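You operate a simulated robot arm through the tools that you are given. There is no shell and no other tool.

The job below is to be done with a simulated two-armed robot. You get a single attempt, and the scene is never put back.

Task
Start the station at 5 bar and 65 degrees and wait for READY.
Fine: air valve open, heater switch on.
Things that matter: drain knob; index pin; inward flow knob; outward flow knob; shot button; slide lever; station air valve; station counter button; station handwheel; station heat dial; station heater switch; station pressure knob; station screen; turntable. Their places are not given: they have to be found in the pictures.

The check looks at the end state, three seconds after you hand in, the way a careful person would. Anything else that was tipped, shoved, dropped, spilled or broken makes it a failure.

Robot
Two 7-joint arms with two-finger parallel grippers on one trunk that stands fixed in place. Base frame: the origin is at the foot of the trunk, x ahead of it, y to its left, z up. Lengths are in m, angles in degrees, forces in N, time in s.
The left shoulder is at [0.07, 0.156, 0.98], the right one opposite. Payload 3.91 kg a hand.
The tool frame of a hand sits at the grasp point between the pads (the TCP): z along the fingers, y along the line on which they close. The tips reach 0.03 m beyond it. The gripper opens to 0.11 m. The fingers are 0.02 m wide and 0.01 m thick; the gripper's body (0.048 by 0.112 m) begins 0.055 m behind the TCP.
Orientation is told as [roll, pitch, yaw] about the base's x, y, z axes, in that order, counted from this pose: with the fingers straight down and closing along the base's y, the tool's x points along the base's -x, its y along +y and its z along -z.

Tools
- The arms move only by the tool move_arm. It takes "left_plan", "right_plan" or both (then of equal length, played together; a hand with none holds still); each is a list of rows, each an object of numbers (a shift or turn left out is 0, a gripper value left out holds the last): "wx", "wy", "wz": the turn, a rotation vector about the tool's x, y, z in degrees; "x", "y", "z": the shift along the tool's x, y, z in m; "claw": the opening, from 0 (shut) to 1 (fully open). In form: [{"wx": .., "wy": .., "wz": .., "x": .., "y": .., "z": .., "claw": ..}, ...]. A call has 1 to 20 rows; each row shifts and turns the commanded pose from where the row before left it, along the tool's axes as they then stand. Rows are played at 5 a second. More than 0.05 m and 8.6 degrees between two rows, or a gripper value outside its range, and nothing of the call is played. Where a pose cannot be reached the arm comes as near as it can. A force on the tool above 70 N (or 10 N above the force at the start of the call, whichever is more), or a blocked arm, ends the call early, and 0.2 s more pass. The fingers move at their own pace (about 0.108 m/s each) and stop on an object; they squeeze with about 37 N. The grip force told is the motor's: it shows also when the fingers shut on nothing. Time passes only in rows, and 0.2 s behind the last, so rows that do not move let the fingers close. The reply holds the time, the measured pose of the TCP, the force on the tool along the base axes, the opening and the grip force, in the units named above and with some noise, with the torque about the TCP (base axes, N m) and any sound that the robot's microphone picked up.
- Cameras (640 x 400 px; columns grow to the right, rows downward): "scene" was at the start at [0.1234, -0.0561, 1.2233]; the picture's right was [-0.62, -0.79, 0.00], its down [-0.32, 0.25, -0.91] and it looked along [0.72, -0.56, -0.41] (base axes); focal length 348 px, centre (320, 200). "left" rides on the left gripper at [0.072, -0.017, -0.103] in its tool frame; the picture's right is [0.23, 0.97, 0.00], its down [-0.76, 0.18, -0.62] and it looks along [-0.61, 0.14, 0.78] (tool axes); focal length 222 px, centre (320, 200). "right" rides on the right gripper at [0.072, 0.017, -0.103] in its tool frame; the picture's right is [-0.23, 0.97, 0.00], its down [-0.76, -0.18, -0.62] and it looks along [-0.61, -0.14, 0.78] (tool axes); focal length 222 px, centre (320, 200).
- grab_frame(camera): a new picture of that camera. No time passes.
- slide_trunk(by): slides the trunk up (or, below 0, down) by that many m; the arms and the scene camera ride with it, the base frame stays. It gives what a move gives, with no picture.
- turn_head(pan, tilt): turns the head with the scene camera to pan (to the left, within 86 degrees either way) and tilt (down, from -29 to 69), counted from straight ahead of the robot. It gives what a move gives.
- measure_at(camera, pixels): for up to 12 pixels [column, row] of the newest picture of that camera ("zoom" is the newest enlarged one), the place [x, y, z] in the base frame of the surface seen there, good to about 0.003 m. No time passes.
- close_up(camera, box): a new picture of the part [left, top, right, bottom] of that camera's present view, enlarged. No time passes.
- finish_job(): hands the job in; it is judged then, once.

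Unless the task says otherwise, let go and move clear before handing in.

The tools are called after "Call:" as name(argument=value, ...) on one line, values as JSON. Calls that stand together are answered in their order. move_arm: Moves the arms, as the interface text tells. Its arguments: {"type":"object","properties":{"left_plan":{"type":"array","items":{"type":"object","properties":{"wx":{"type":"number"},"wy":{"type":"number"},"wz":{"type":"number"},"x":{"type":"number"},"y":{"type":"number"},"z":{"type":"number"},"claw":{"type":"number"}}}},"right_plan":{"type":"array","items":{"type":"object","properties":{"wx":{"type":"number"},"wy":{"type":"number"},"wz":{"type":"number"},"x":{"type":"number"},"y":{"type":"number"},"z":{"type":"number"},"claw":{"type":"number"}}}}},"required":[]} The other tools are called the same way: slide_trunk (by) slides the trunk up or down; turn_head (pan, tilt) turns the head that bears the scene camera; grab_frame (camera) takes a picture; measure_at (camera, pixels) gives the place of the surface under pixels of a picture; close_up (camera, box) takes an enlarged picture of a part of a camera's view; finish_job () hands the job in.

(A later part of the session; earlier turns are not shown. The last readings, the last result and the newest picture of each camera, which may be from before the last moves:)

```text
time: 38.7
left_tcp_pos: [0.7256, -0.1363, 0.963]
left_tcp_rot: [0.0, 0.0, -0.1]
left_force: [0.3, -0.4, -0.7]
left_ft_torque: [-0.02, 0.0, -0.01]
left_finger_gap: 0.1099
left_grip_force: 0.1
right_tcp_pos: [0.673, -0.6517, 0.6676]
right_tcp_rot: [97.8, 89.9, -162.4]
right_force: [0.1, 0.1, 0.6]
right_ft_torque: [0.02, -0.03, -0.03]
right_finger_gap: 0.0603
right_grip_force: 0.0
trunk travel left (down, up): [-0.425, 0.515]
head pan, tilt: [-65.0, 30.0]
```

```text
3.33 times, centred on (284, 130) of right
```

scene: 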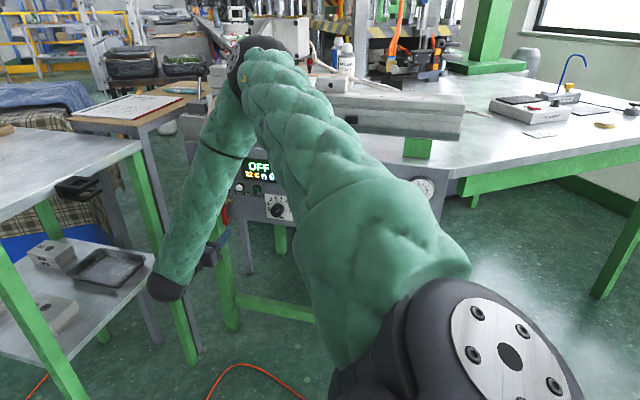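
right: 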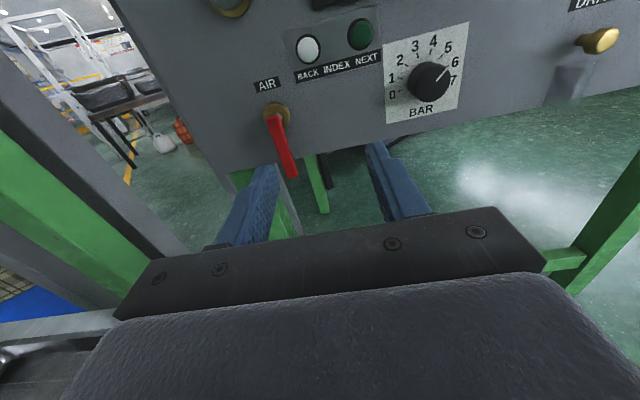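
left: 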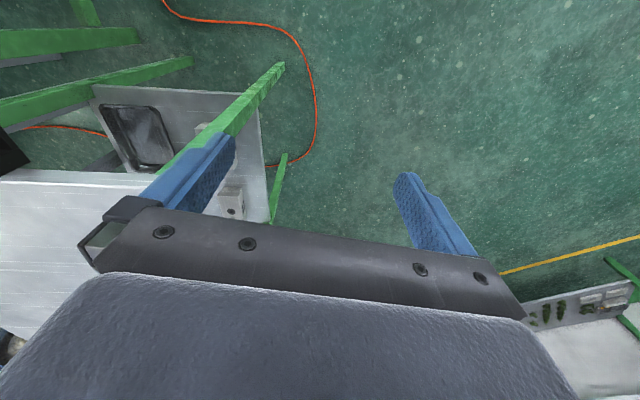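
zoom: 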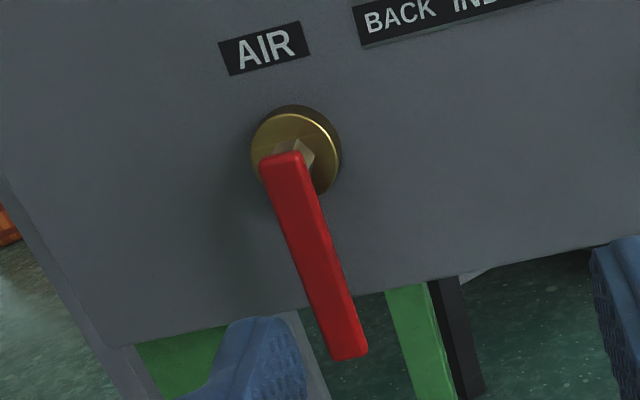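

The lever (red bar from (285,160) to (350,355)) swings parallel to the panel around its stub at (297,150). I'll measure the lever and the table edges for clearance.

Call:
measure_at(camera="zoom", pixels=[[285, 165], [300, 220], [320, 280], [345, 345], [300, 150], [325, 170], [270, 140], [120, 330], [360, 290], [265, 215], [335, 215]])

Call:
measure_at(camera="scene", pixels=[[10, 240], [60, 203], [110, 170], [100, 285], [150, 275], [140, 290], [75, 195], [20, 240], [40, 325], [180, 310]])

```text
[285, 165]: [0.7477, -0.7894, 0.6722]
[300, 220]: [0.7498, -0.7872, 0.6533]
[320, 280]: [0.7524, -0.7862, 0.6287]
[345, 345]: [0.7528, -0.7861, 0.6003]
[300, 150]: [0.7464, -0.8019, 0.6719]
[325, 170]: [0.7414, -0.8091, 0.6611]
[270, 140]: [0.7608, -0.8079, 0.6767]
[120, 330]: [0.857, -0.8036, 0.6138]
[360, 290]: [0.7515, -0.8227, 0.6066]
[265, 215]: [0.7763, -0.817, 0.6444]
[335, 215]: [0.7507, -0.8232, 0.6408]
```

```text
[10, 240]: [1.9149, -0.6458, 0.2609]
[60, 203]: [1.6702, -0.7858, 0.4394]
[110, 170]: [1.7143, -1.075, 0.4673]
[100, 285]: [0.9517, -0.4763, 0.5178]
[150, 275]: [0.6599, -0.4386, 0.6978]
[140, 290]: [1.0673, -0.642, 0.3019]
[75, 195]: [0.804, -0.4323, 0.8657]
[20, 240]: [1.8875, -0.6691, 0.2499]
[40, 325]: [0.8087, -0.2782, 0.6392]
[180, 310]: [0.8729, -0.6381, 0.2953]
```

The lever's front is ~33 mm off the panel, pivot near s=-0.60 at z 0.67, hanging ~72 mm down; the table edge (x≈0.87) and tray (0.77,-0.44,0.89) are clear of the hand's path. I'll move in front of the lever.

Call:
move_arm(right_plan=[{"y": -0.025, "x": -0.005}, {"y": -0.025, "x": -0.005}, {"z": 0.02}, {"z": 0.02}, {"z": 0.02}, {"z": 0.015}, {}])

Call:
grab_frame(camera="right")

```text
time: 40.3
left_tcp_pos: [0.7239, -0.1348, 0.9634]
left_tcp_rot: [0.0, 0.1, 0.0]
left_force: [-0.2, -0.7, -0.7]
left_ft_torque: [0.02, 0.01, 0.0]
left_finger_gap: 0.1102
left_grip_force: 0.0
right_tcp_pos: [0.7305, -0.7194, 0.6674]
right_tcp_rot: [105.9, 90.0, -154.3]
right_force: [0.4, -0.5, -0.1]
right_ft_torque: [0.0, 0.0, 0.02]
right_finger_gap: 0.0603
right_grip_force: 0.0
right hand out of reach, approached as far as the arm can: row 2
trunk travel left (down, up): [-0.425, 0.515]
head pan, tilt: [-65.0, 30.0]
```

```text
taken
```

right: 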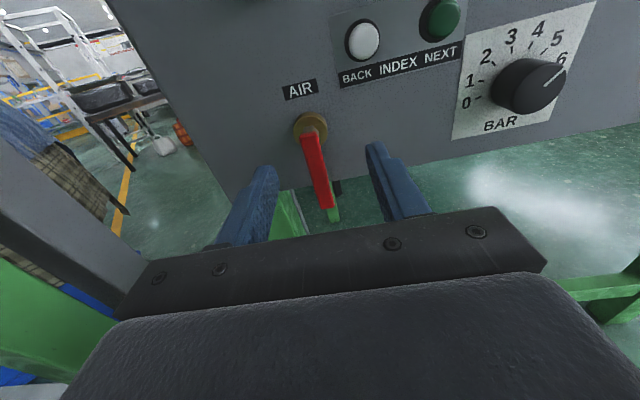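

The arm hit its reach limit at row 2, so I should lower the trunk. First I'll back the right hand off and look at the left side to see what the left hand hangs over.

Call:
move_arm(right_plan=[{"z": -0.03}, {"z": -0.03}, {"y": 0.03, "z": -0.02, "x": 0.02}, {"y": 0.03, "x": 0.03}, {"y": 0.03, "x": 0.03}, {"y": 0.03, "x": 0.03}, {"x": 0.03}, {}])

Call:
turn_head(pan=-20, tilt=35)

Call:
grab_frame(camera="scene")

```text
time: 42.1
left_tcp_pos: [0.7246, -0.1347, 0.9622]
left_tcp_rot: [0.0, -0.1, 0.0]
left_force: [0.2, 0.6, 0.2]
left_ft_torque: [-0.01, 0.01, -0.04]
left_finger_gap: 0.1099
left_grip_force: 0.1
right_tcp_pos: [0.5966, -0.6608, 0.8075]
right_tcp_rot: [83.9, 89.8, -176.3]
right_force: [0.6, 0.4, 0.4]
right_ft_torque: [0.01, 0.0, 0.01]
right_finger_gap: 0.0607
right_grip_force: 0.1
trunk travel left (down, up): [-0.425, 0.515]
head pan, tilt: [-65.0, 30.0]
```

```text
time: 43.2
left_tcp_pos: [0.7256, -0.1366, 0.9638]
left_tcp_rot: [0.0, 0.1, 0.0]
left_force: [1.0, 0.3, -0.7]
left_ft_torque: [0.0, 0.01, 0.01]
left_finger_gap: 0.1103
left_grip_force: 0.0
right_tcp_pos: [0.5973, -0.6596, 0.8083]
right_tcp_rot: [115.7, 90.0, -144.5]
right_force: [0.5, 0.3, -0.6]
right_ft_torque: [-0.02, -0.02, -0.01]
right_finger_gap: 0.0605
right_grip_force: 0.0
trunk travel left (down, up): [-0.425, 0.515]
head pan, tilt: [-20.0, 35.0]
```

```text
taken
```

scene: 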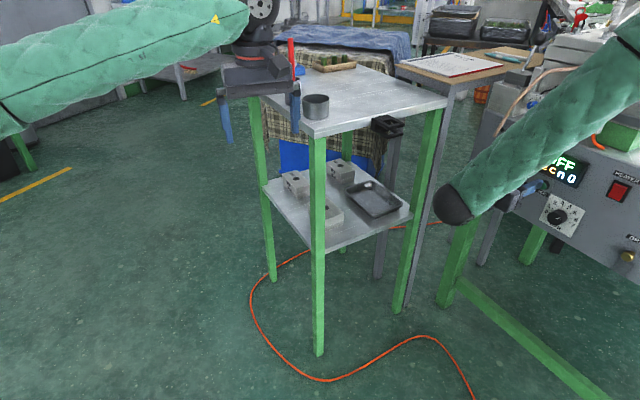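

The left hand hangs near the side table (cup at (316,105), red handle at (291,50)). I'll measure those before moving the left arm or trunk.

Call:
measure_at(camera="scene", pixels=[[312, 130], [265, 97], [447, 103], [228, 135], [295, 115], [316, 105], [291, 60], [330, 65], [388, 125], [240, 90], [398, 310], [318, 340]])

Call:
close_up(camera="scene", box=[190, 0, 430, 150])

```text
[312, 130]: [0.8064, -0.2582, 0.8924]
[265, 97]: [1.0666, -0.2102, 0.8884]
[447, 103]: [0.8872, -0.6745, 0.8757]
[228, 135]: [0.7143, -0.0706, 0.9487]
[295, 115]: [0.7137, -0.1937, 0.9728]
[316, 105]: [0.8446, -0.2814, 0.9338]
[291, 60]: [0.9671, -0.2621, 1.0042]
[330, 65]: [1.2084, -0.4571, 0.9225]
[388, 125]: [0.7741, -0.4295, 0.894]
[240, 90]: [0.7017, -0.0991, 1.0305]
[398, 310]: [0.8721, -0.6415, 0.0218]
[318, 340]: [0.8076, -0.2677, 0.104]
```

```text
2.67 times, centred on (310, 75) of scene
```

zoom: 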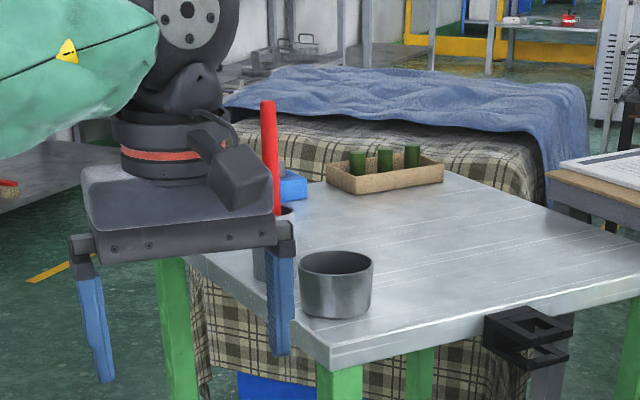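

The table starts at x≥0.80 and the left hand hangs clear at x 0.72. I'll still pull the left hand back and up, raise the right hand, then lower the trunk.

Call:
move_arm(left_plan=[{"x": 0.02, "z": -0.02}, {"x": 0.03, "y": 0.02, "z": -0.02}, {"x": 0.03, "y": 0.02, "z": -0.02}, {"x": 0.03, "y": 0.02, "z": -0.02}, {"x": 0.03, "y": 0.02, "z": -0.02}, {}], right_plan=[{"x": 0.03}, {"x": 0.03}, {"x": 0.03}, {"x": 0.03}, {"x": 0.03}, {}])

Call:
slide_trunk(by=-0.12)

Call:
grab_frame(camera="scene")

```text
time: 44.6
left_tcp_pos: [0.5847, -0.0547, 1.0628]
left_tcp_rot: [0.0, 0.2, 0.0]
left_force: [0.6, -0.8, -0.2]
left_ft_torque: [0.01, 0.01, -0.02]
left_finger_gap: 0.1102
left_grip_force: 0.1
right_tcp_pos: [0.5986, -0.6608, 0.9573]
right_tcp_rot: [72.2, 90.0, 171.9]
right_force: [0.2, -0.5, -0.6]
right_ft_torque: [-0.04, 0.04, -0.02]
right_finger_gap: 0.0606
right_grip_force: 0.0
trunk travel left (down, up): [-0.425, 0.515]
head pan, tilt: [-20.0, 35.0]
```

```text
time: 46.1
left_tcp_pos: [0.5836, -0.0545, 0.9438]
left_tcp_rot: [0.0, 0.0, 0.0]
left_force: [-0.1, -0.4, 0.6]
left_ft_torque: [0.01, -0.01, 0.01]
left_finger_gap: 0.1098
left_grip_force: 0.0
right_tcp_pos: [0.5977, -0.6611, 0.8387]
right_tcp_rot: [175.1, 90.0, -84.9]
right_force: [-1.0, 0.5, 0.8]
right_ft_torque: [0.05, 0.01, 0.03]
right_finger_gap: 0.0606
right_grip_force: 0.1
trunk travel left (down, up): [-0.305, 0.635]
head pan, tilt: [-20.0, 35.0]
```

```text
taken
```

scene: 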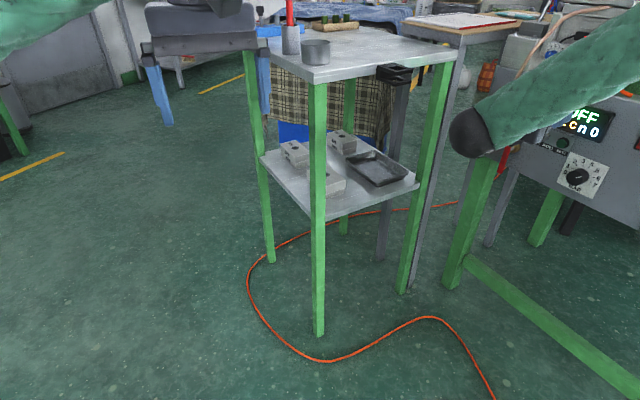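

Trunk lowered 0.12 m without contact. One more 0.1 m, then I'll turn the head back to the panel.

Call:
slide_trunk(by=-0.1)

Call:
turn_head(pan=-60, tilt=18)

Call:
grab_frame(camera="scene")

Call:
grab_frame(camera="right")

```text
time: 47.5
left_tcp_pos: [0.584, -0.0543, 0.844]
left_tcp_rot: [0.0, 0.1, 0.0]
left_force: [-0.4, 0.8, -0.5]
left_ft_torque: [0.02, -0.03, -0.03]
left_finger_gap: 0.1097
left_grip_force: 0.1
right_tcp_pos: [0.598, -0.6609, 0.7386]
right_tcp_rot: [-178.7, 89.9, -79.0]
right_force: [0.3, -0.2, 0.7]
right_ft_torque: [0.07, 0.02, 0.02]
right_finger_gap: 0.0606
right_grip_force: 0.0
trunk travel left (down, up): [-0.205, 0.735]
head pan, tilt: [-20.0, 35.0]
```

```text
time: 48.5
left_tcp_pos: [0.5856, -0.0548, 0.8438]
left_tcp_rot: [0.0, 0.0, 0.0]
left_force: [-0.4, 0.3, 0.6]
left_ft_torque: [0.02, 0.01, -0.01]
left_finger_gap: 0.1098
left_grip_force: 0.1
right_tcp_pos: [0.5981, -0.6608, 0.7387]
right_tcp_rot: [122.1, 90.0, -137.9]
right_force: [-0.2, 1.0, -0.3]
right_ft_torque: [-0.02, -0.01, 0.0]
right_finger_gap: 0.0605
right_grip_force: 0.0
trunk travel left (down, up): [-0.205, 0.735]
head pan, tilt: [-60.0, 18.0]
```

```text
taken
```

scene: 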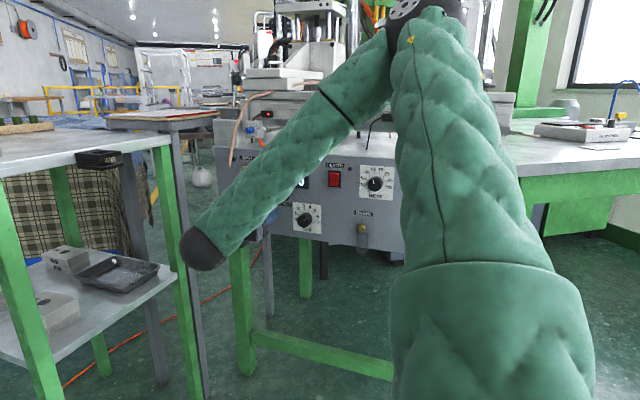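

```text
taken
```

right: 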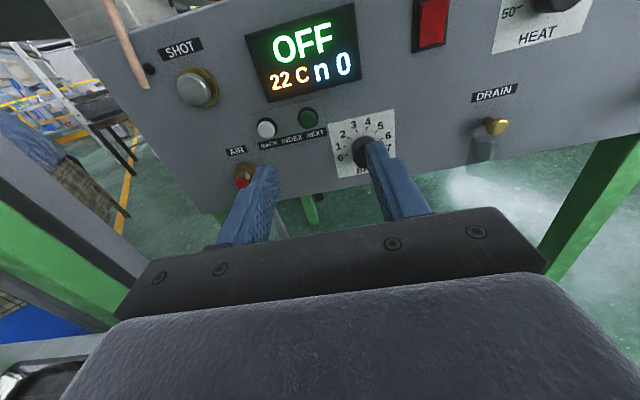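

The screen still reads OFF, 22 C, and the hand now has more slack. I'll move in front of the AIR lever again.

Call:
move_arm(right_plan=[{"y": -0.03, "x": -0.02}, {"y": -0.03, "x": -0.02}, {"y": -0.033, "x": -0.02}, {"y": -0.033, "x": -0.021}, {"z": 0.02}, {"z": 0.02}, {"z": 0.02}, {}])

Call:
grab_frame(camera="right")

Call:
grab_frame(camera="scene")

```text
time: 50.3
left_tcp_pos: [0.585, -0.0553, 0.8427]
left_tcp_rot: [0.0, 0.0, 0.0]
left_force: [-0.1, 0.0, -0.5]
left_ft_torque: [0.03, 0.02, 0.03]
left_finger_gap: 0.11
left_grip_force: 0.1
right_tcp_pos: [0.7328, -0.6985, 0.6568]
right_tcp_rot: [132.6, 90.0, -127.4]
right_force: [-0.9, 0.5, 0.1]
right_ft_torque: [-0.01, 0.02, 0.01]
right_finger_gap: 0.0604
right_grip_force: 0.1
trunk travel left (down, up): [-0.205, 0.735]
head pan, tilt: [-60.0, 18.0]
```

```text
taken
```

right: 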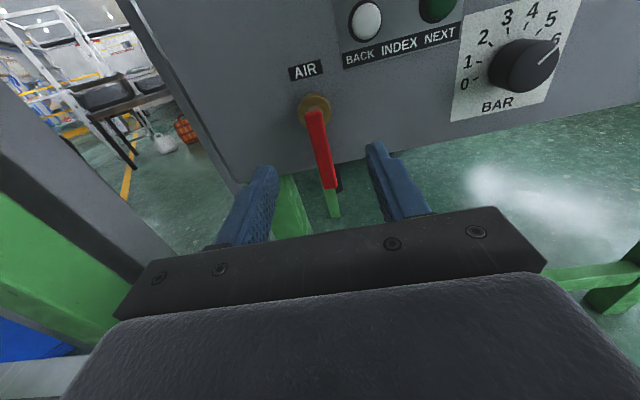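

```text
taken
```

scene: 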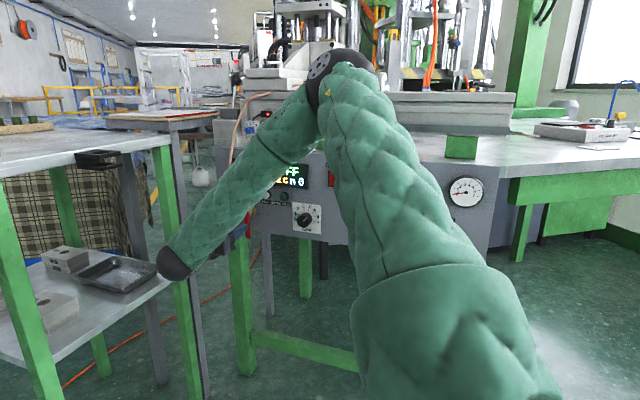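

Now in front of the lever with reach to spare; lever hangs between the fingers at (320,150). I'll check the elbow clearance and advance.

Call:
measure_at(camera="scene", pixels=[[322, 70], [345, 60], [325, 110], [320, 155], [175, 262]])

Call:
move_arm(right_plan=[{"z": 0.02}, {"z": 0.015}, {"z": 0.01}, {}])

Call:
grab_frame(camera="right")

```text
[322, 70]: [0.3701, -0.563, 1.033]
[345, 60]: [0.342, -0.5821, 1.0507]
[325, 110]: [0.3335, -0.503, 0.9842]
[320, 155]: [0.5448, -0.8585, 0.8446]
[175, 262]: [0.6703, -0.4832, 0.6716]
```

```text
time: 51.3
left_tcp_pos: [0.5855, -0.0538, 0.8437]
left_tcp_rot: [0.0, 0.0, -0.1]
left_force: [0.1, -0.6, -0.2]
left_ft_torque: [0.02, 0.01, 0.0]
left_finger_gap: 0.11
left_grip_force: 0.0
right_tcp_pos: [0.7396, -0.7424, 0.6586]
right_tcp_rot: [105.4, 90.0, -154.7]
right_force: [-1.1, 0.0, 0.4]
right_ft_torque: [0.01, -0.01, -0.01]
right_finger_gap: 0.0604
right_grip_force: 0.1
trunk travel left (down, up): [-0.205, 0.735]
head pan, tilt: [-60.0, 18.0]
```

```text
taken
```

right: 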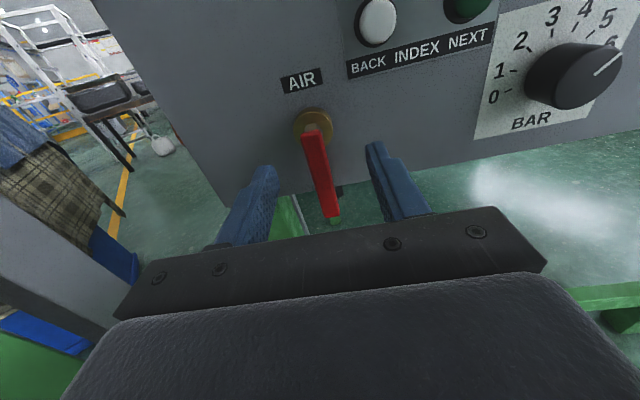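

Lever is still slightly ahead of the fingertips. I'll measure it again from close.

Call:
close_up(camera="right", box=[260, 90, 388, 230])

Call:
measure_at(camera="right", pixels=[[311, 138], [316, 155], [322, 180], [330, 205], [308, 128], [297, 125], [331, 122], [322, 140], [350, 160]])

```text
2.86 times, centred on (324, 160) of right
```

zoom: 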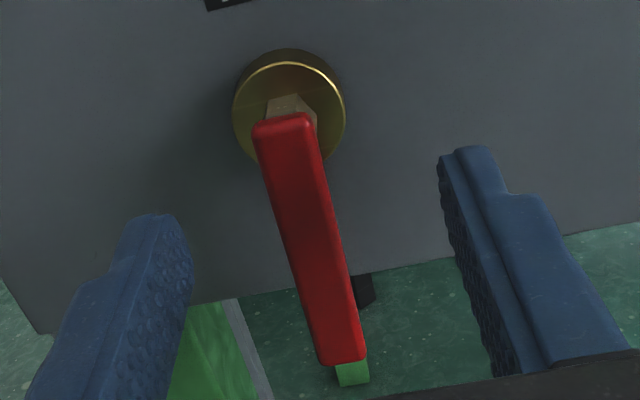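

```text
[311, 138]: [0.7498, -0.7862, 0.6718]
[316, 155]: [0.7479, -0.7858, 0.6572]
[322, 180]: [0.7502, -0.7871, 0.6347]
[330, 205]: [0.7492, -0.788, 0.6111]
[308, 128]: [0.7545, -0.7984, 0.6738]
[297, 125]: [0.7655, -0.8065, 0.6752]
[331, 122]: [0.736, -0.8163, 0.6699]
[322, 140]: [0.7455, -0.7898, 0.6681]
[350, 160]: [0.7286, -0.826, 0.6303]
```

The lever hangs vertical at x≈0.749, 1.5 mm left of the tool axis. I'll advance 27 mm (tips stop short of the brass flange) and close on the lever just below its pivot.

Call:
move_arm(right_plan=[{"y": -0.0015, "z": 0.01}, {"z": 0.01}, {"z": 0.007}, {"claw": 0.4}, {"claw": 0.3}, {"claw": 0.2}, {"claw": 0.1}, {"claw": 0.05}, {}])

Call:
close_up(camera="right", box=[228, 90, 420, 230])

```text
time: 53.3
left_tcp_pos: [0.5848, -0.0535, 0.8432]
left_tcp_rot: [0.0, 0.1, 0.1]
left_force: [0.0, -0.4, -0.9]
left_ft_torque: [-0.01, 0.0, -0.02]
left_finger_gap: 0.11
left_grip_force: 0.0
right_tcp_pos: [0.748, -0.7678, 0.6583]
right_tcp_rot: [141.7, 90.0, -118.4]
right_force: [22.7, -0.6, 3.5]
right_ft_torque: [0.72, 0.25, 0.6]
right_finger_gap: 0.0157
right_grip_force: 44.6
trunk travel left (down, up): [-0.205, 0.735]
head pan, tilt: [-60.0, 18.0]
```

```text
2.86 times, centred on (324, 160) of right
```

zoom: 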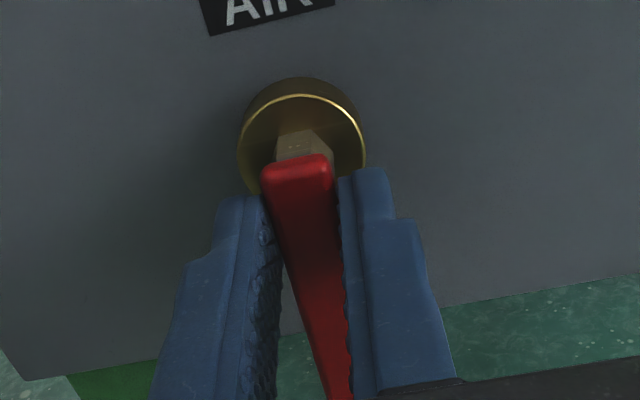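

Lever is gripped (gap 16 mm) with a 23 N push to the left, so it's about 1 mm off. I'll relieve that and try a small clockwise turn about the pivot.

Call:
move_arm(right_plan=[{"y": -0.001}, {"wz": 4, "y": -0.0008}, {"wz": 4, "y": -0.0008}, {}])

Call:
close_up(camera="right", box=[228, 90, 420, 230])

```text
time: 54.3
left_tcp_pos: [0.5832, -0.0538, 0.8437]
left_tcp_rot: [0.1, 0.0, -0.1]
left_force: [-0.5, 0.4, -0.3]
left_ft_torque: [0.01, -0.02, 0.0]
left_finger_gap: 0.1102
left_grip_force: 0.0
right_tcp_pos: [0.7471, -0.7664, 0.656]
right_tcp_rot: [-89.9, 82.2, 10.0]
right_force: [-0.1, 16.8, -5.5]
right_ft_torque: [-0.07, 1.05, 0.24]
right_finger_gap: 0.0184
right_grip_force: 44.9
trunk travel left (down, up): [-0.205, 0.735]
head pan, tilt: [-60.0, 18.0]
```

```text
2.86 times, centred on (324, 160) of right
```

zoom: 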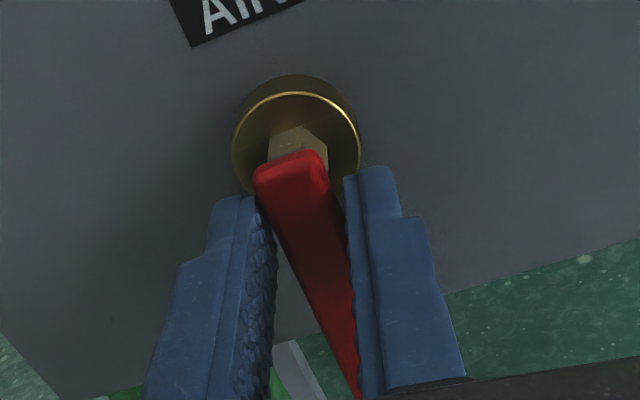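

The pads opened to 18 mm and the lever stayed put while the hand turned, so clockwise is likely its stop. I'll turn back and try counter-clockwise.

Call:
move_arm(right_plan=[{"wz": -4, "y": 0.0008}, {"wz": -4, "y": 0.0008}, {}, {"wz": -4, "y": 0.0008}, {"wz": -4, "y": 0.0008}, {}])

Call:
close_up(camera="right", box=[228, 90, 420, 230])

```text
time: 55.7
left_tcp_pos: [0.5848, -0.0549, 0.8438]
left_tcp_rot: [0.0, 0.1, 0.1]
left_force: [-1.0, -0.6, -0.3]
left_ft_torque: [-0.02, 0.0, 0.01]
left_finger_gap: 0.11
left_grip_force: 0.0
right_tcp_pos: [0.7456, -0.7682, 0.6572]
right_tcp_rot: [90.4, 81.9, -169.7]
right_force: [19.2, 10.7, 1.3]
right_ft_torque: [0.29, 0.21, 0.5]
right_finger_gap: 0.0159
right_grip_force: 45.2
trunk travel left (down, up): [-0.205, 0.735]
head pan, tilt: [-60.0, 18.0]
```

```text
2.86 times, centred on (324, 160) of right
```

zoom: 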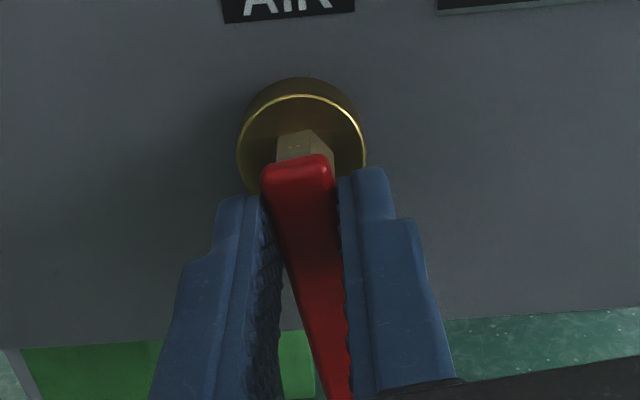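

Counter-clockwise the lever follows (gap still 16 mm, panel view tilted by 8°). I'll continue opening in that direction.

Call:
move_arm(right_plan=[{"wz": -7, "y": 0.0008}, {"wz": -7, "y": 0.0014}, {"wz": -7, "y": 0.0014}, {"wz": -7, "y": 0.0014}, {}])

Call:
close_up(camera="right", box=[228, 90, 420, 230])

```text
time: 56.9
left_tcp_pos: [0.5865, -0.054, 0.8424]
left_tcp_rot: [0.0, 0.1, 0.1]
left_force: [0.6, 0.1, -0.5]
left_ft_torque: [0.0, -0.02, 0.0]
left_finger_gap: 0.11
left_grip_force: 0.0
right_tcp_pos: [0.7429, -0.7685, 0.6585]
right_tcp_rot: [90.2, 53.9, -169.9]
right_force: [41.4, -0.6, 3.1]
right_ft_torque: [-0.19, 0.23, 1.13]
right_finger_gap: 0.0158
right_grip_force: 45.1
trunk travel left (down, up): [-0.205, 0.735]
head pan, tilt: [-60.0, 18.0]
```

```text
2.86 times, centred on (324, 160) of right
```

zoom: 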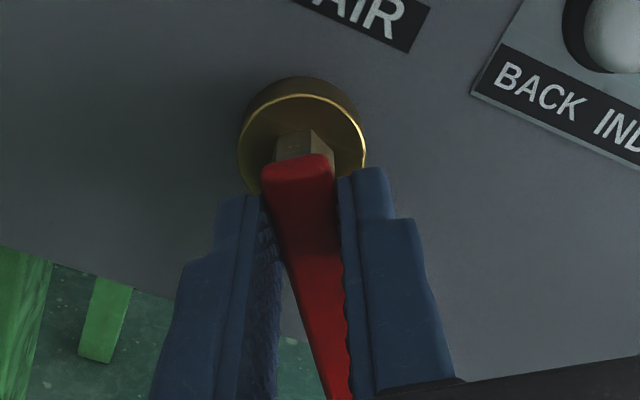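

The lever is at ~36° and following, but there's a 41 N push to the left, so I'll shift ~2 mm left to relieve it and continue.

Call:
move_arm(right_plan=[{"x": 0.0012, "y": -0.0016}, {"wz": -7, "y": 0.0012}, {"wz": -7, "y": 0.0012}, {"wz": -7, "y": 0.0012}, {}])

Call:
close_up(camera="right", box=[228, 90, 420, 230])

```text
time: 58.1
left_tcp_pos: [0.585, -0.0551, 0.8439]
left_tcp_rot: [0.0, 0.0, 0.2]
left_force: [0.1, -0.6, 0.0]
left_ft_torque: [-0.01, 0.01, 0.01]
left_finger_gap: 0.11
left_grip_force: 0.1
right_tcp_pos: [0.7414, -0.7688, 0.6605]
right_tcp_rot: [89.9, 32.7, -170.2]
right_force: [29.1, 6.3, -1.0]
right_ft_torque: [0.21, 0.22, 0.62]
right_finger_gap: 0.0157
right_grip_force: 45.4
trunk travel left (down, up): [-0.205, 0.735]
head pan, tilt: [-60.0, 18.0]
```

```text
2.86 times, centred on (324, 160) of right
```

zoom: 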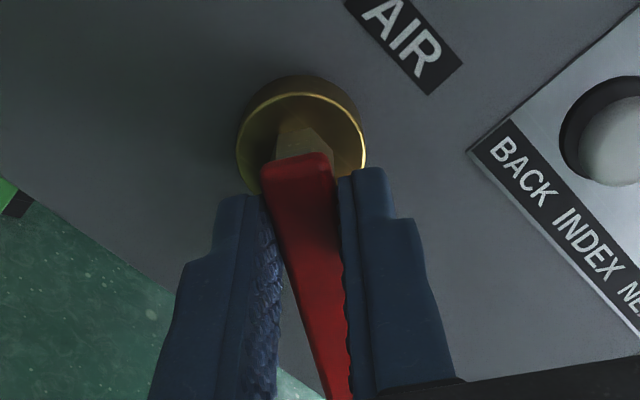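

At ~57° and still following; the side load is 29 N. I'll relieve and turn on towards 90°.

Call:
move_arm(right_plan=[{"x": 0.0012, "y": -0.0008}, {"wz": -7, "y": 0.0012, "x": 0.0003}, {"wz": -7, "y": 0.0012, "x": 0.0003}, {"wz": -7, "y": 0.0012, "x": 0.0003}, {}])

Call:
close_up(camera="right", box=[228, 90, 420, 230])

```text
time: 59.3
left_tcp_pos: [0.5845, -0.0549, 0.8419]
left_tcp_rot: [0.0, 0.1, -0.1]
left_force: [0.0, 0.0, 0.7]
left_ft_torque: [-0.01, -0.02, 0.02]
left_finger_gap: 0.1103
left_grip_force: 0.1
right_tcp_pos: [0.7409, -0.7702, 0.6624]
right_tcp_rot: [89.8, 11.9, -170.3]
right_force: [-8.3, 22.8, -13.1]
right_ft_torque: [0.26, 0.14, 0.08]
right_finger_gap: 0.0156
right_grip_force: 44.7
trunk travel left (down, up): [-0.205, 0.735]
head pan, tilt: [-60.0, 18.0]
```

```text
2.86 times, centred on (324, 160) of right
```

zoom: 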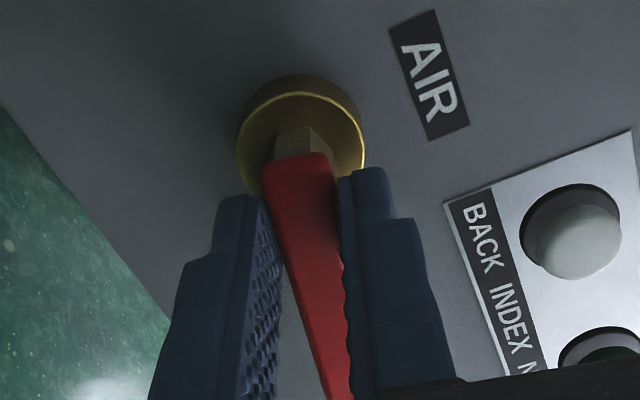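

At ~78° now, with clearance to the BACK button. I'll finish the quarter turn to about 90°.

Call:
move_arm(right_plan=[{"wz": -4, "y": 0.0008}, {"wz": -4, "y": 0.0008}, {"wz": -4, "y": 0.0008}, {}])

Call:
close_up(camera="right", box=[228, 90, 420, 230])

Call:
close_up(camera="scene", box=[220, 130, 500, 260])

```text
time: 60.3
left_tcp_pos: [0.5848, -0.0552, 0.8438]
left_tcp_rot: [0.1, 0.1, 0.1]
left_force: [1.1, -0.2, -0.9]
left_ft_torque: [0.04, -0.01, 0.01]
left_finger_gap: 0.1101
left_grip_force: 0.1
right_tcp_pos: [0.7397, -0.7704, 0.6637]
right_tcp_rot: [89.9, -0.1, -170.2]
right_force: [-17.4, 22.8, -23.3]
right_ft_torque: [0.6, -0.07, -0.34]
right_finger_gap: 0.0157
right_grip_force: 45.4
trunk travel left (down, up): [-0.205, 0.735]
head pan, tilt: [-60.0, 18.0]
```

```text
2.86 times, centred on (324, 160) of right
```

zoom: 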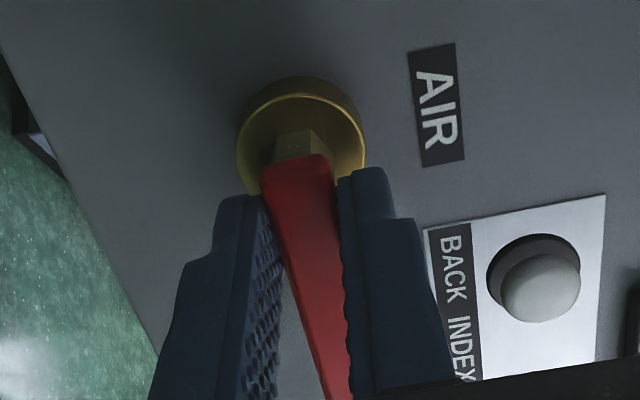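

```text
2.29 times, centred on (360, 195) of scene
```

zoom: 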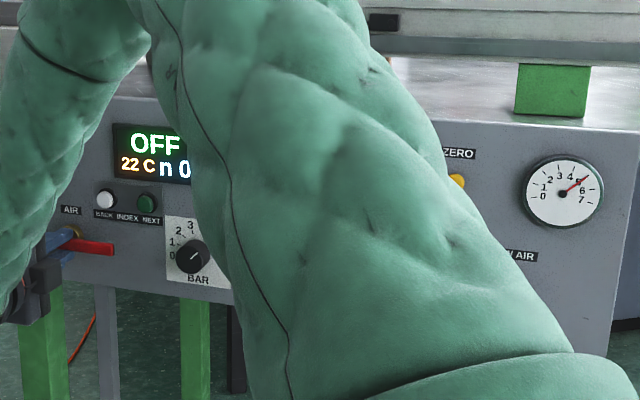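

The lever is horizontal and the gauge needle has risen to about 5. I'll enlarge the gauge.

Call:
close_up(camera="scene", box=[435, 170, 499, 210])

```text
10.00 times, centred on (467, 190) of scene
```

zoom: 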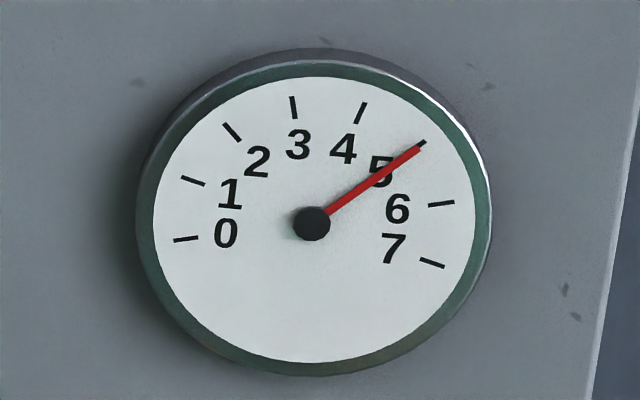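

The needle sits exactly on the 5 tick. I'll release the lever and back straight out.

Call:
move_arm(right_plan=[{"claw": 0.5}, {}, {}, {"z": -0.02}, {"z": -0.03}, {"z": -0.03}, {"z": -0.03}, {}])

Call:
grab_frame(camera="right")

Call:
grab_frame(camera="scene")

```text
time: 62.1
left_tcp_pos: [0.5842, -0.0545, 0.8439]
left_tcp_rot: [-0.1, 0.0, 0.0]
left_force: [0.0, -0.3, -0.3]
left_ft_torque: [0.0, 0.01, -0.01]
left_finger_gap: 0.11
left_grip_force: 0.0
right_tcp_pos: [0.7203, -0.6593, 0.6675]
right_tcp_rot: [90.0, 0.0, -170.2]
right_force: [0.1, 0.1, -0.5]
right_ft_torque: [0.01, 0.04, 0.01]
right_finger_gap: 0.0548
right_grip_force: 0.1
trunk travel left (down, up): [-0.205, 0.735]
head pan, tilt: [-60.0, 18.0]
```

```text
taken
```

right: 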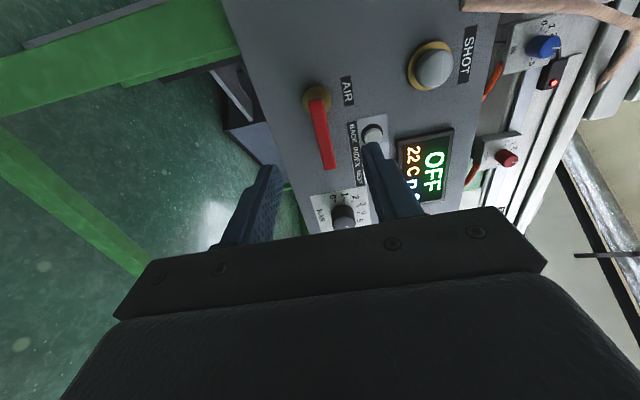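

```text
taken
```

scene: 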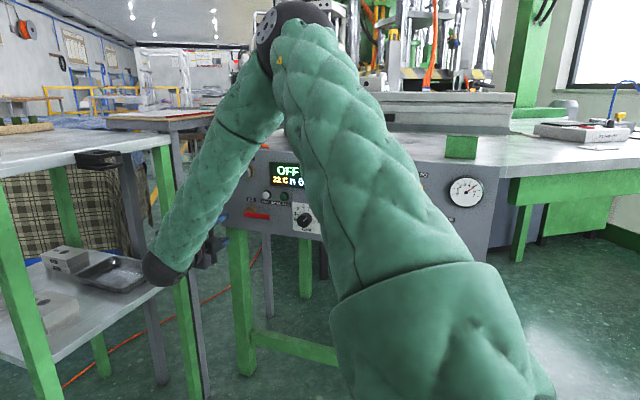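

The lever stays open (horizontal at (257,215) in the scene). Next I'll turn the hand upright and go to the HEATER switch.

Call:
move_arm(right_plan=[{"z": -0.02}, {"wz": 8}, {"wz": 8}, {"wz": 8}, {"wz": 8}, {"wz": 8}, {"wz": 8}, {"wz": 8}, {"wz": 8}, {"wz": 8}, {"wz": 8}, {"wz": 8}, {"wz": 2}, {}])

Call:
move_arm(right_plan=[{"y": 0.035, "x": 0.02, "claw": 0}, {"y": 0.035, "x": 0.02}, {"y": 0.035, "x": 0.02}, {"y": 0.035, "x": 0.02}, {"y": 0.035, "x": 0.02}, {"y": 0.035, "x": 0.02}, {"y": 0.04, "x": 0.015}, {}])

Call:
grab_frame(camera="right")

Call:
grab_frame(camera="scene")

```text
time: 65.1
left_tcp_pos: [0.5843, -0.055, 0.8425]
left_tcp_rot: [0.0, 0.0, 0.0]
left_force: [-0.7, 0.8, 0.1]
left_ft_torque: [0.02, -0.03, 0.0]
left_finger_gap: 0.1103
left_grip_force: 0.1
right_tcp_pos: [0.7186, -0.6408, 0.6663]
right_tcp_rot: [-112.9, 89.9, -12.9]
right_force: [-1.0, 1.2, -0.7]
right_ft_torque: [-0.01, 0.04, -0.02]
right_finger_gap: 0.0551
right_grip_force: 0.0
trunk travel left (down, up): [-0.205, 0.735]
head pan, tilt: [-60.0, 18.0]
```

```text
time: 66.9
left_tcp_pos: [0.5833, -0.0556, 0.8427]
left_tcp_rot: [-0.1, 0.0, -0.1]
left_force: [-0.2, -0.1, 0.4]
left_ft_torque: [0.0, 0.03, 0.0]
left_finger_gap: 0.11
left_grip_force: 0.0
right_tcp_pos: [0.4711, -0.6835, 0.8027]
right_tcp_rot: [49.6, 89.9, 149.4]
right_force: [-0.1, -0.1, -0.7]
right_ft_torque: [-0.01, 0.0, -0.01]
right_finger_gap: 0.0002
right_grip_force: 36.8
trunk travel left (down, up): [-0.205, 0.735]
head pan, tilt: [-60.0, 18.0]
```

```text
taken
```

right: 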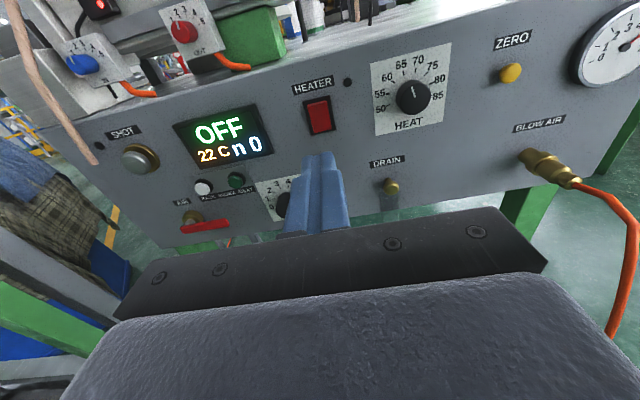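

```text
taken
```

scene: 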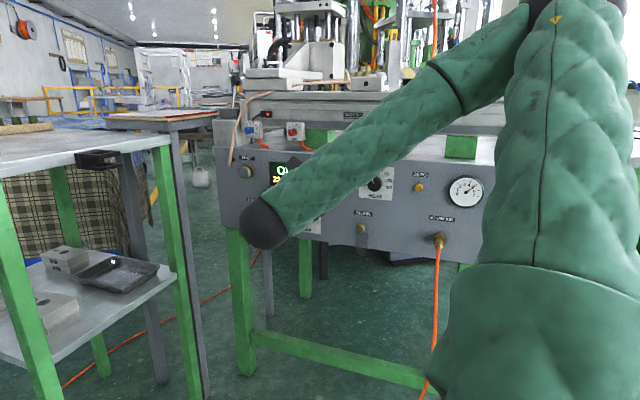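

The HEATER switch is at (318,115) in the right view with fingers now shut. I'll enlarge and measure the rocker.

Call:
close_up(camera="right", box=[278, 80, 374, 140])

Call:
measure_at(camera="zoom", pixels=[[240, 130], [300, 120], [270, 150], [270, 200], [280, 250], [290, 300], [290, 330], [200, 180], [350, 180], [260, 110], [320, 340], [400, 250]])

```text
6.67 times, centred on (326, 110) of right
```

zoom: 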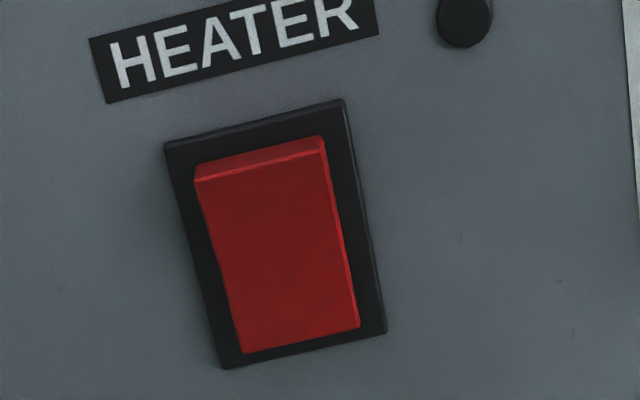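

```text
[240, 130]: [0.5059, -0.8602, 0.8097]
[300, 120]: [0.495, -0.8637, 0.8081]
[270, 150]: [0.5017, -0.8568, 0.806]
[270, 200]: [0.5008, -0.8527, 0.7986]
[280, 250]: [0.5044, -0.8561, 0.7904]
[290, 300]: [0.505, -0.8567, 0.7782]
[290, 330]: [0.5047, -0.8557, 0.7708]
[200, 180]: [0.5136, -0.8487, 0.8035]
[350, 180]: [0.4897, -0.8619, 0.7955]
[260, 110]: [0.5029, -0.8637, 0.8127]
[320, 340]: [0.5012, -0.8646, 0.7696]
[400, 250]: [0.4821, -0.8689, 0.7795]
```

The rocker's top edge stands proud (z≈0.80), so the top must be pressed in. I'll line the shut fingertips up with its upper half and advance to just short of contact.

Call:
move_arm(right_plan=[{"y": -0.001, "x": -0.002}, {"z": 0.03}, {"z": 0.03}, {"z": 0.03}, {"z": 0.025}, {"z": 0.015}, {}])

Call:
grab_frame(camera="right")

```text
time: 68.5
left_tcp_pos: [0.584, -0.0555, 0.844]
left_tcp_rot: [-0.1, 0.0, 0.1]
left_force: [0.7, -0.5, 0.2]
left_ft_torque: [0.01, 0.04, 0.0]
left_finger_gap: 0.11
left_grip_force: 0.0
right_tcp_pos: [0.4961, -0.8116, 0.7995]
right_tcp_rot: [156.8, 90.0, -103.4]
right_force: [0.2, -0.4, 0.4]
right_ft_torque: [0.02, -0.01, -0.01]
right_finger_gap: 0.0
right_grip_force: 37.2
trunk travel left (down, up): [-0.205, 0.735]
head pan, tilt: [-60.0, 18.0]
```

```text
taken
```

right: 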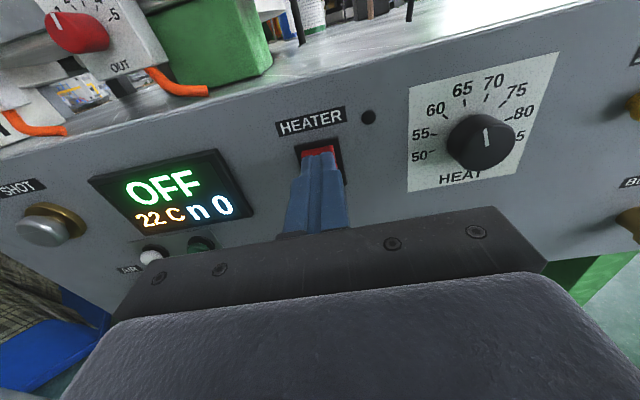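

The tips are about 10 mm from the rocker's upper half (red top visible at (318,150)). I'll press in small steps and watch the force and sound.

Call:
move_arm(right_plan=[{"z": 0.004}, {"z": 0.003}, {"z": 0.002}, {"z": 0.0015}, {"z": 0.0015}, {}])

Call:
close_up(camera="right", box=[80, 90, 400, 270])

```text
time: 69.9
left_tcp_pos: [0.5853, -0.0557, 0.8438]
left_tcp_rot: [0.0, -0.1, 0.0]
left_force: [-0.4, 0.0, -0.7]
left_ft_torque: [0.01, -0.02, -0.03]
left_finger_gap: 0.1098
left_grip_force: 0.1
right_tcp_pos: [0.4955, -0.8246, 0.7996]
right_tcp_rot: [100.2, 90.0, -159.9]
right_force: [0.9, 0.4, 0.1]
right_ft_torque: [0.02, 0.04, -0.01]
right_finger_gap: 0.0
right_grip_force: 37.2
trunk travel left (down, up): [-0.205, 0.735]
head pan, tilt: [-60.0, 18.0]
```

```text
2.00 times, centred on (240, 180) of right
```

zoom: 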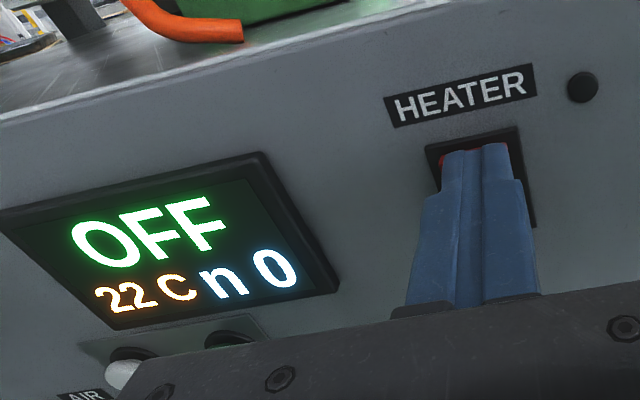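

No contact force yet (tips about d 0.927). I'll keep pressing in 1.5 mm steps.

Call:
move_arm(right_plan=[{"z": 0.0015}, {"z": 0.0015}, {}])

Call:
close_up(camera="right", box=[80, 90, 400, 270])

```text
time: 70.7
left_tcp_pos: [0.5839, -0.0543, 0.8431]
left_tcp_rot: [-0.1, 0.0, 0.0]
left_force: [-0.2, -0.5, 0.0]
left_ft_torque: [0.02, -0.04, 0.01]
left_finger_gap: 0.11
left_grip_force: 0.1
right_tcp_pos: [0.4977, -0.8251, 0.8007]
right_tcp_rot: [125.7, 90.0, -134.3]
right_force: [-8.7, 21.5, -3.1]
right_ft_torque: [0.33, 0.07, -0.12]
right_finger_gap: 0.0003
right_grip_force: 37.1
trunk travel left (down, up): [-0.205, 0.735]
head pan, tilt: [-60.0, 18.0]
```

```text
2.00 times, centred on (240, 180) of right
```

zoom: 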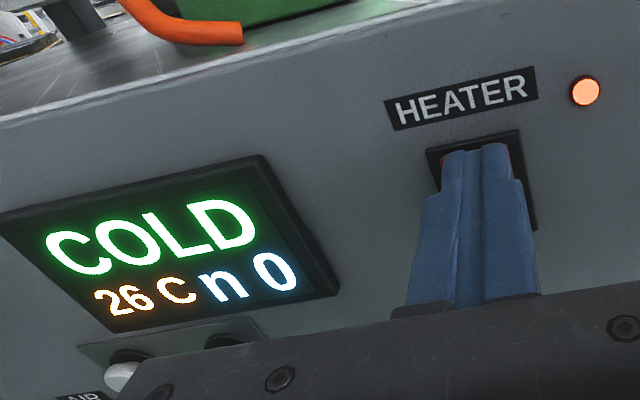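

The heater is on: the lamp at (585,91) glows and the screen reads COLD, 26 C. I'll back the hand off and wait while it heats.

Call:
move_arm(right_plan=[{"z": -0.02}, {"z": -0.03}, {"z": -0.03}, {"z": -0.03}, {"z": -0.03}, {}])

Call:
grab_frame(camera="right")

```text
time: 72.1
left_tcp_pos: [0.5847, -0.055, 0.8434]
left_tcp_rot: [0.0, 0.0, 0.0]
left_force: [-0.3, 0.0, -0.2]
left_ft_torque: [-0.02, 0.0, 0.03]
left_finger_gap: 0.1101
left_grip_force: 0.0
right_tcp_pos: [0.4736, -0.6882, 0.7999]
right_tcp_rot: [166.1, 90.1, -94.1]
right_force: [-0.1, -0.4, -0.2]
right_ft_torque: [-0.01, -0.02, -0.01]
right_finger_gap: 0.0
right_grip_force: 36.6
trunk travel left (down, up): [-0.205, 0.735]
head pan, tilt: [-60.0, 18.0]
```

```text
taken
```

right: 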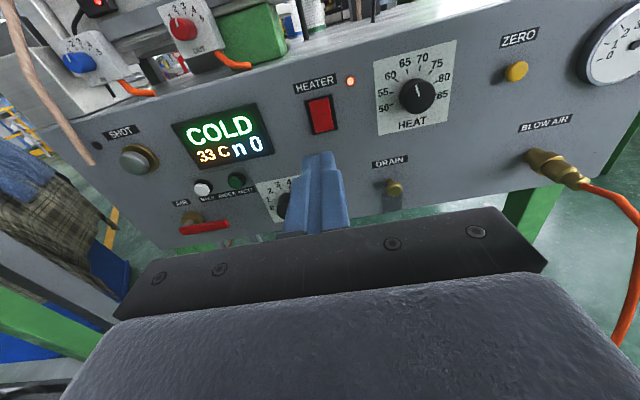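

It's heating quickly (33 C). I'll move the hand further back and let time pass.

Call:
move_arm(right_plan=[{"z": -0.03}, {"z": -0.03}, {"z": -0.02, "claw": 0.3}, {}, {}, {}, {}, {}, {}, {}, {}, {}, {}, {}, {}, {}, {}, {}, {}, {}])

Call:
grab_frame(camera="right")

Call:
close_up(camera="right", box=[170, 90, 490, 250])

```text
time: 76.3
left_tcp_pos: [0.5842, -0.0543, 0.8431]
left_tcp_rot: [0.0, 0.0, 0.0]
left_force: [1.1, 0.5, 0.2]
left_ft_torque: [0.01, 0.03, 0.03]
left_finger_gap: 0.11
left_grip_force: 0.0
right_tcp_pos: [0.4602, -0.6095, 0.8003]
right_tcp_rot: [138.0, 89.9, -122.2]
right_force: [0.1, 0.2, 0.6]
right_ft_torque: [0.02, 0.03, -0.01]
right_finger_gap: 0.033
right_grip_force: 0.1
trunk travel left (down, up): [-0.205, 0.735]
head pan, tilt: [-60.0, 18.0]
```

```text
taken
```

right: 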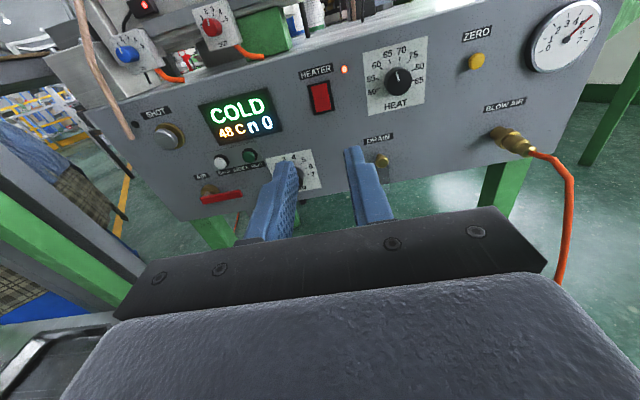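

```text
2.00 times, centred on (330, 170) of right
```

zoom: 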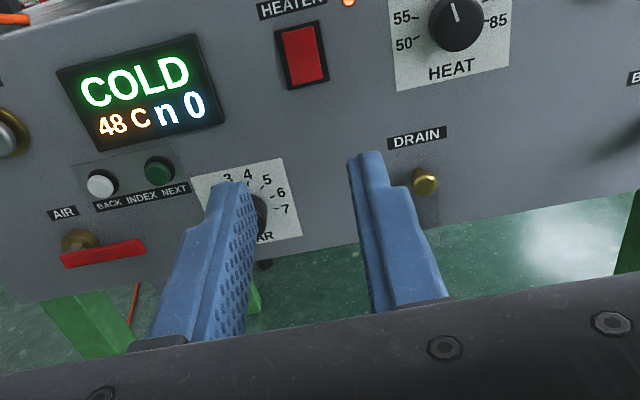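

The screen shows COLD, 48 C and rising; lamp on, lever open. I'll wait more.

Call:
move_arm(right_plan=[{}, {}, {}, {}, {}, {}, {}, {}, {}, {}, {}, {}, {}, {}, {}, {}, {}, {}, {}, {}])

Call:
close_up(camera="right", box=[170, 90, 330, 190])

Call:
move_arm(right_plan=[{}, {}, {}, {}, {}, {}, {}, {}, {}, {}, {}, {}, {}, {}, {}, {}, {}, {}, {}, {}])

Call:
close_up(camera="right", box=[170, 90, 330, 190])

```text
time: 80.5
left_tcp_pos: [0.5841, -0.0545, 0.8437]
left_tcp_rot: [0.0, 0.0, 0.0]
left_force: [0.2, -0.5, 0.3]
left_ft_torque: [-0.06, -0.02, -0.02]
left_finger_gap: 0.1102
left_grip_force: 0.0
right_tcp_pos: [0.4593, -0.6104, 0.7991]
right_tcp_rot: [133.8, 90.0, -126.2]
right_force: [-0.2, 0.5, 0.3]
right_ft_torque: [0.02, 0.02, -0.02]
right_finger_gap: 0.0329
right_grip_force: 0.1
trunk travel left (down, up): [-0.205, 0.735]
head pan, tilt: [-60.0, 18.0]
```

```text
4.00 times, centred on (250, 140) of right
```

zoom: 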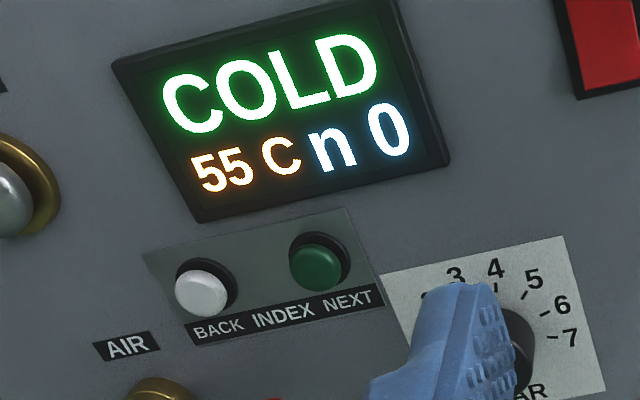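

```text
time: 84.7
left_tcp_pos: [0.5839, -0.0539, 0.8425]
left_tcp_rot: [-0.1, 0.0, 0.0]
left_force: [-0.5, 0.0, 0.1]
left_ft_torque: [0.02, 0.04, 0.0]
left_finger_gap: 0.11
left_grip_force: 0.0
right_tcp_pos: [0.46, -0.6108, 0.7998]
right_tcp_rot: [138.9, 90.0, -121.1]
right_force: [-0.7, -0.2, -0.5]
right_ft_torque: [0.01, 0.02, 0.03]
right_finger_gap: 0.0328
right_grip_force: 0.0
trunk travel left (down, up): [-0.205, 0.735]
head pan, tilt: [-60.0, 18.0]
```

```text
4.00 times, centred on (250, 140) of right
```

zoom: 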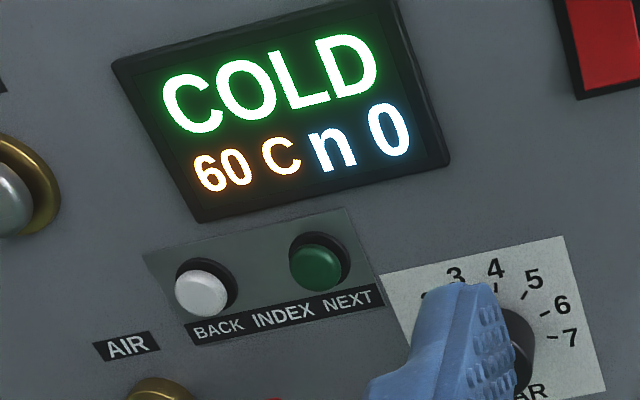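

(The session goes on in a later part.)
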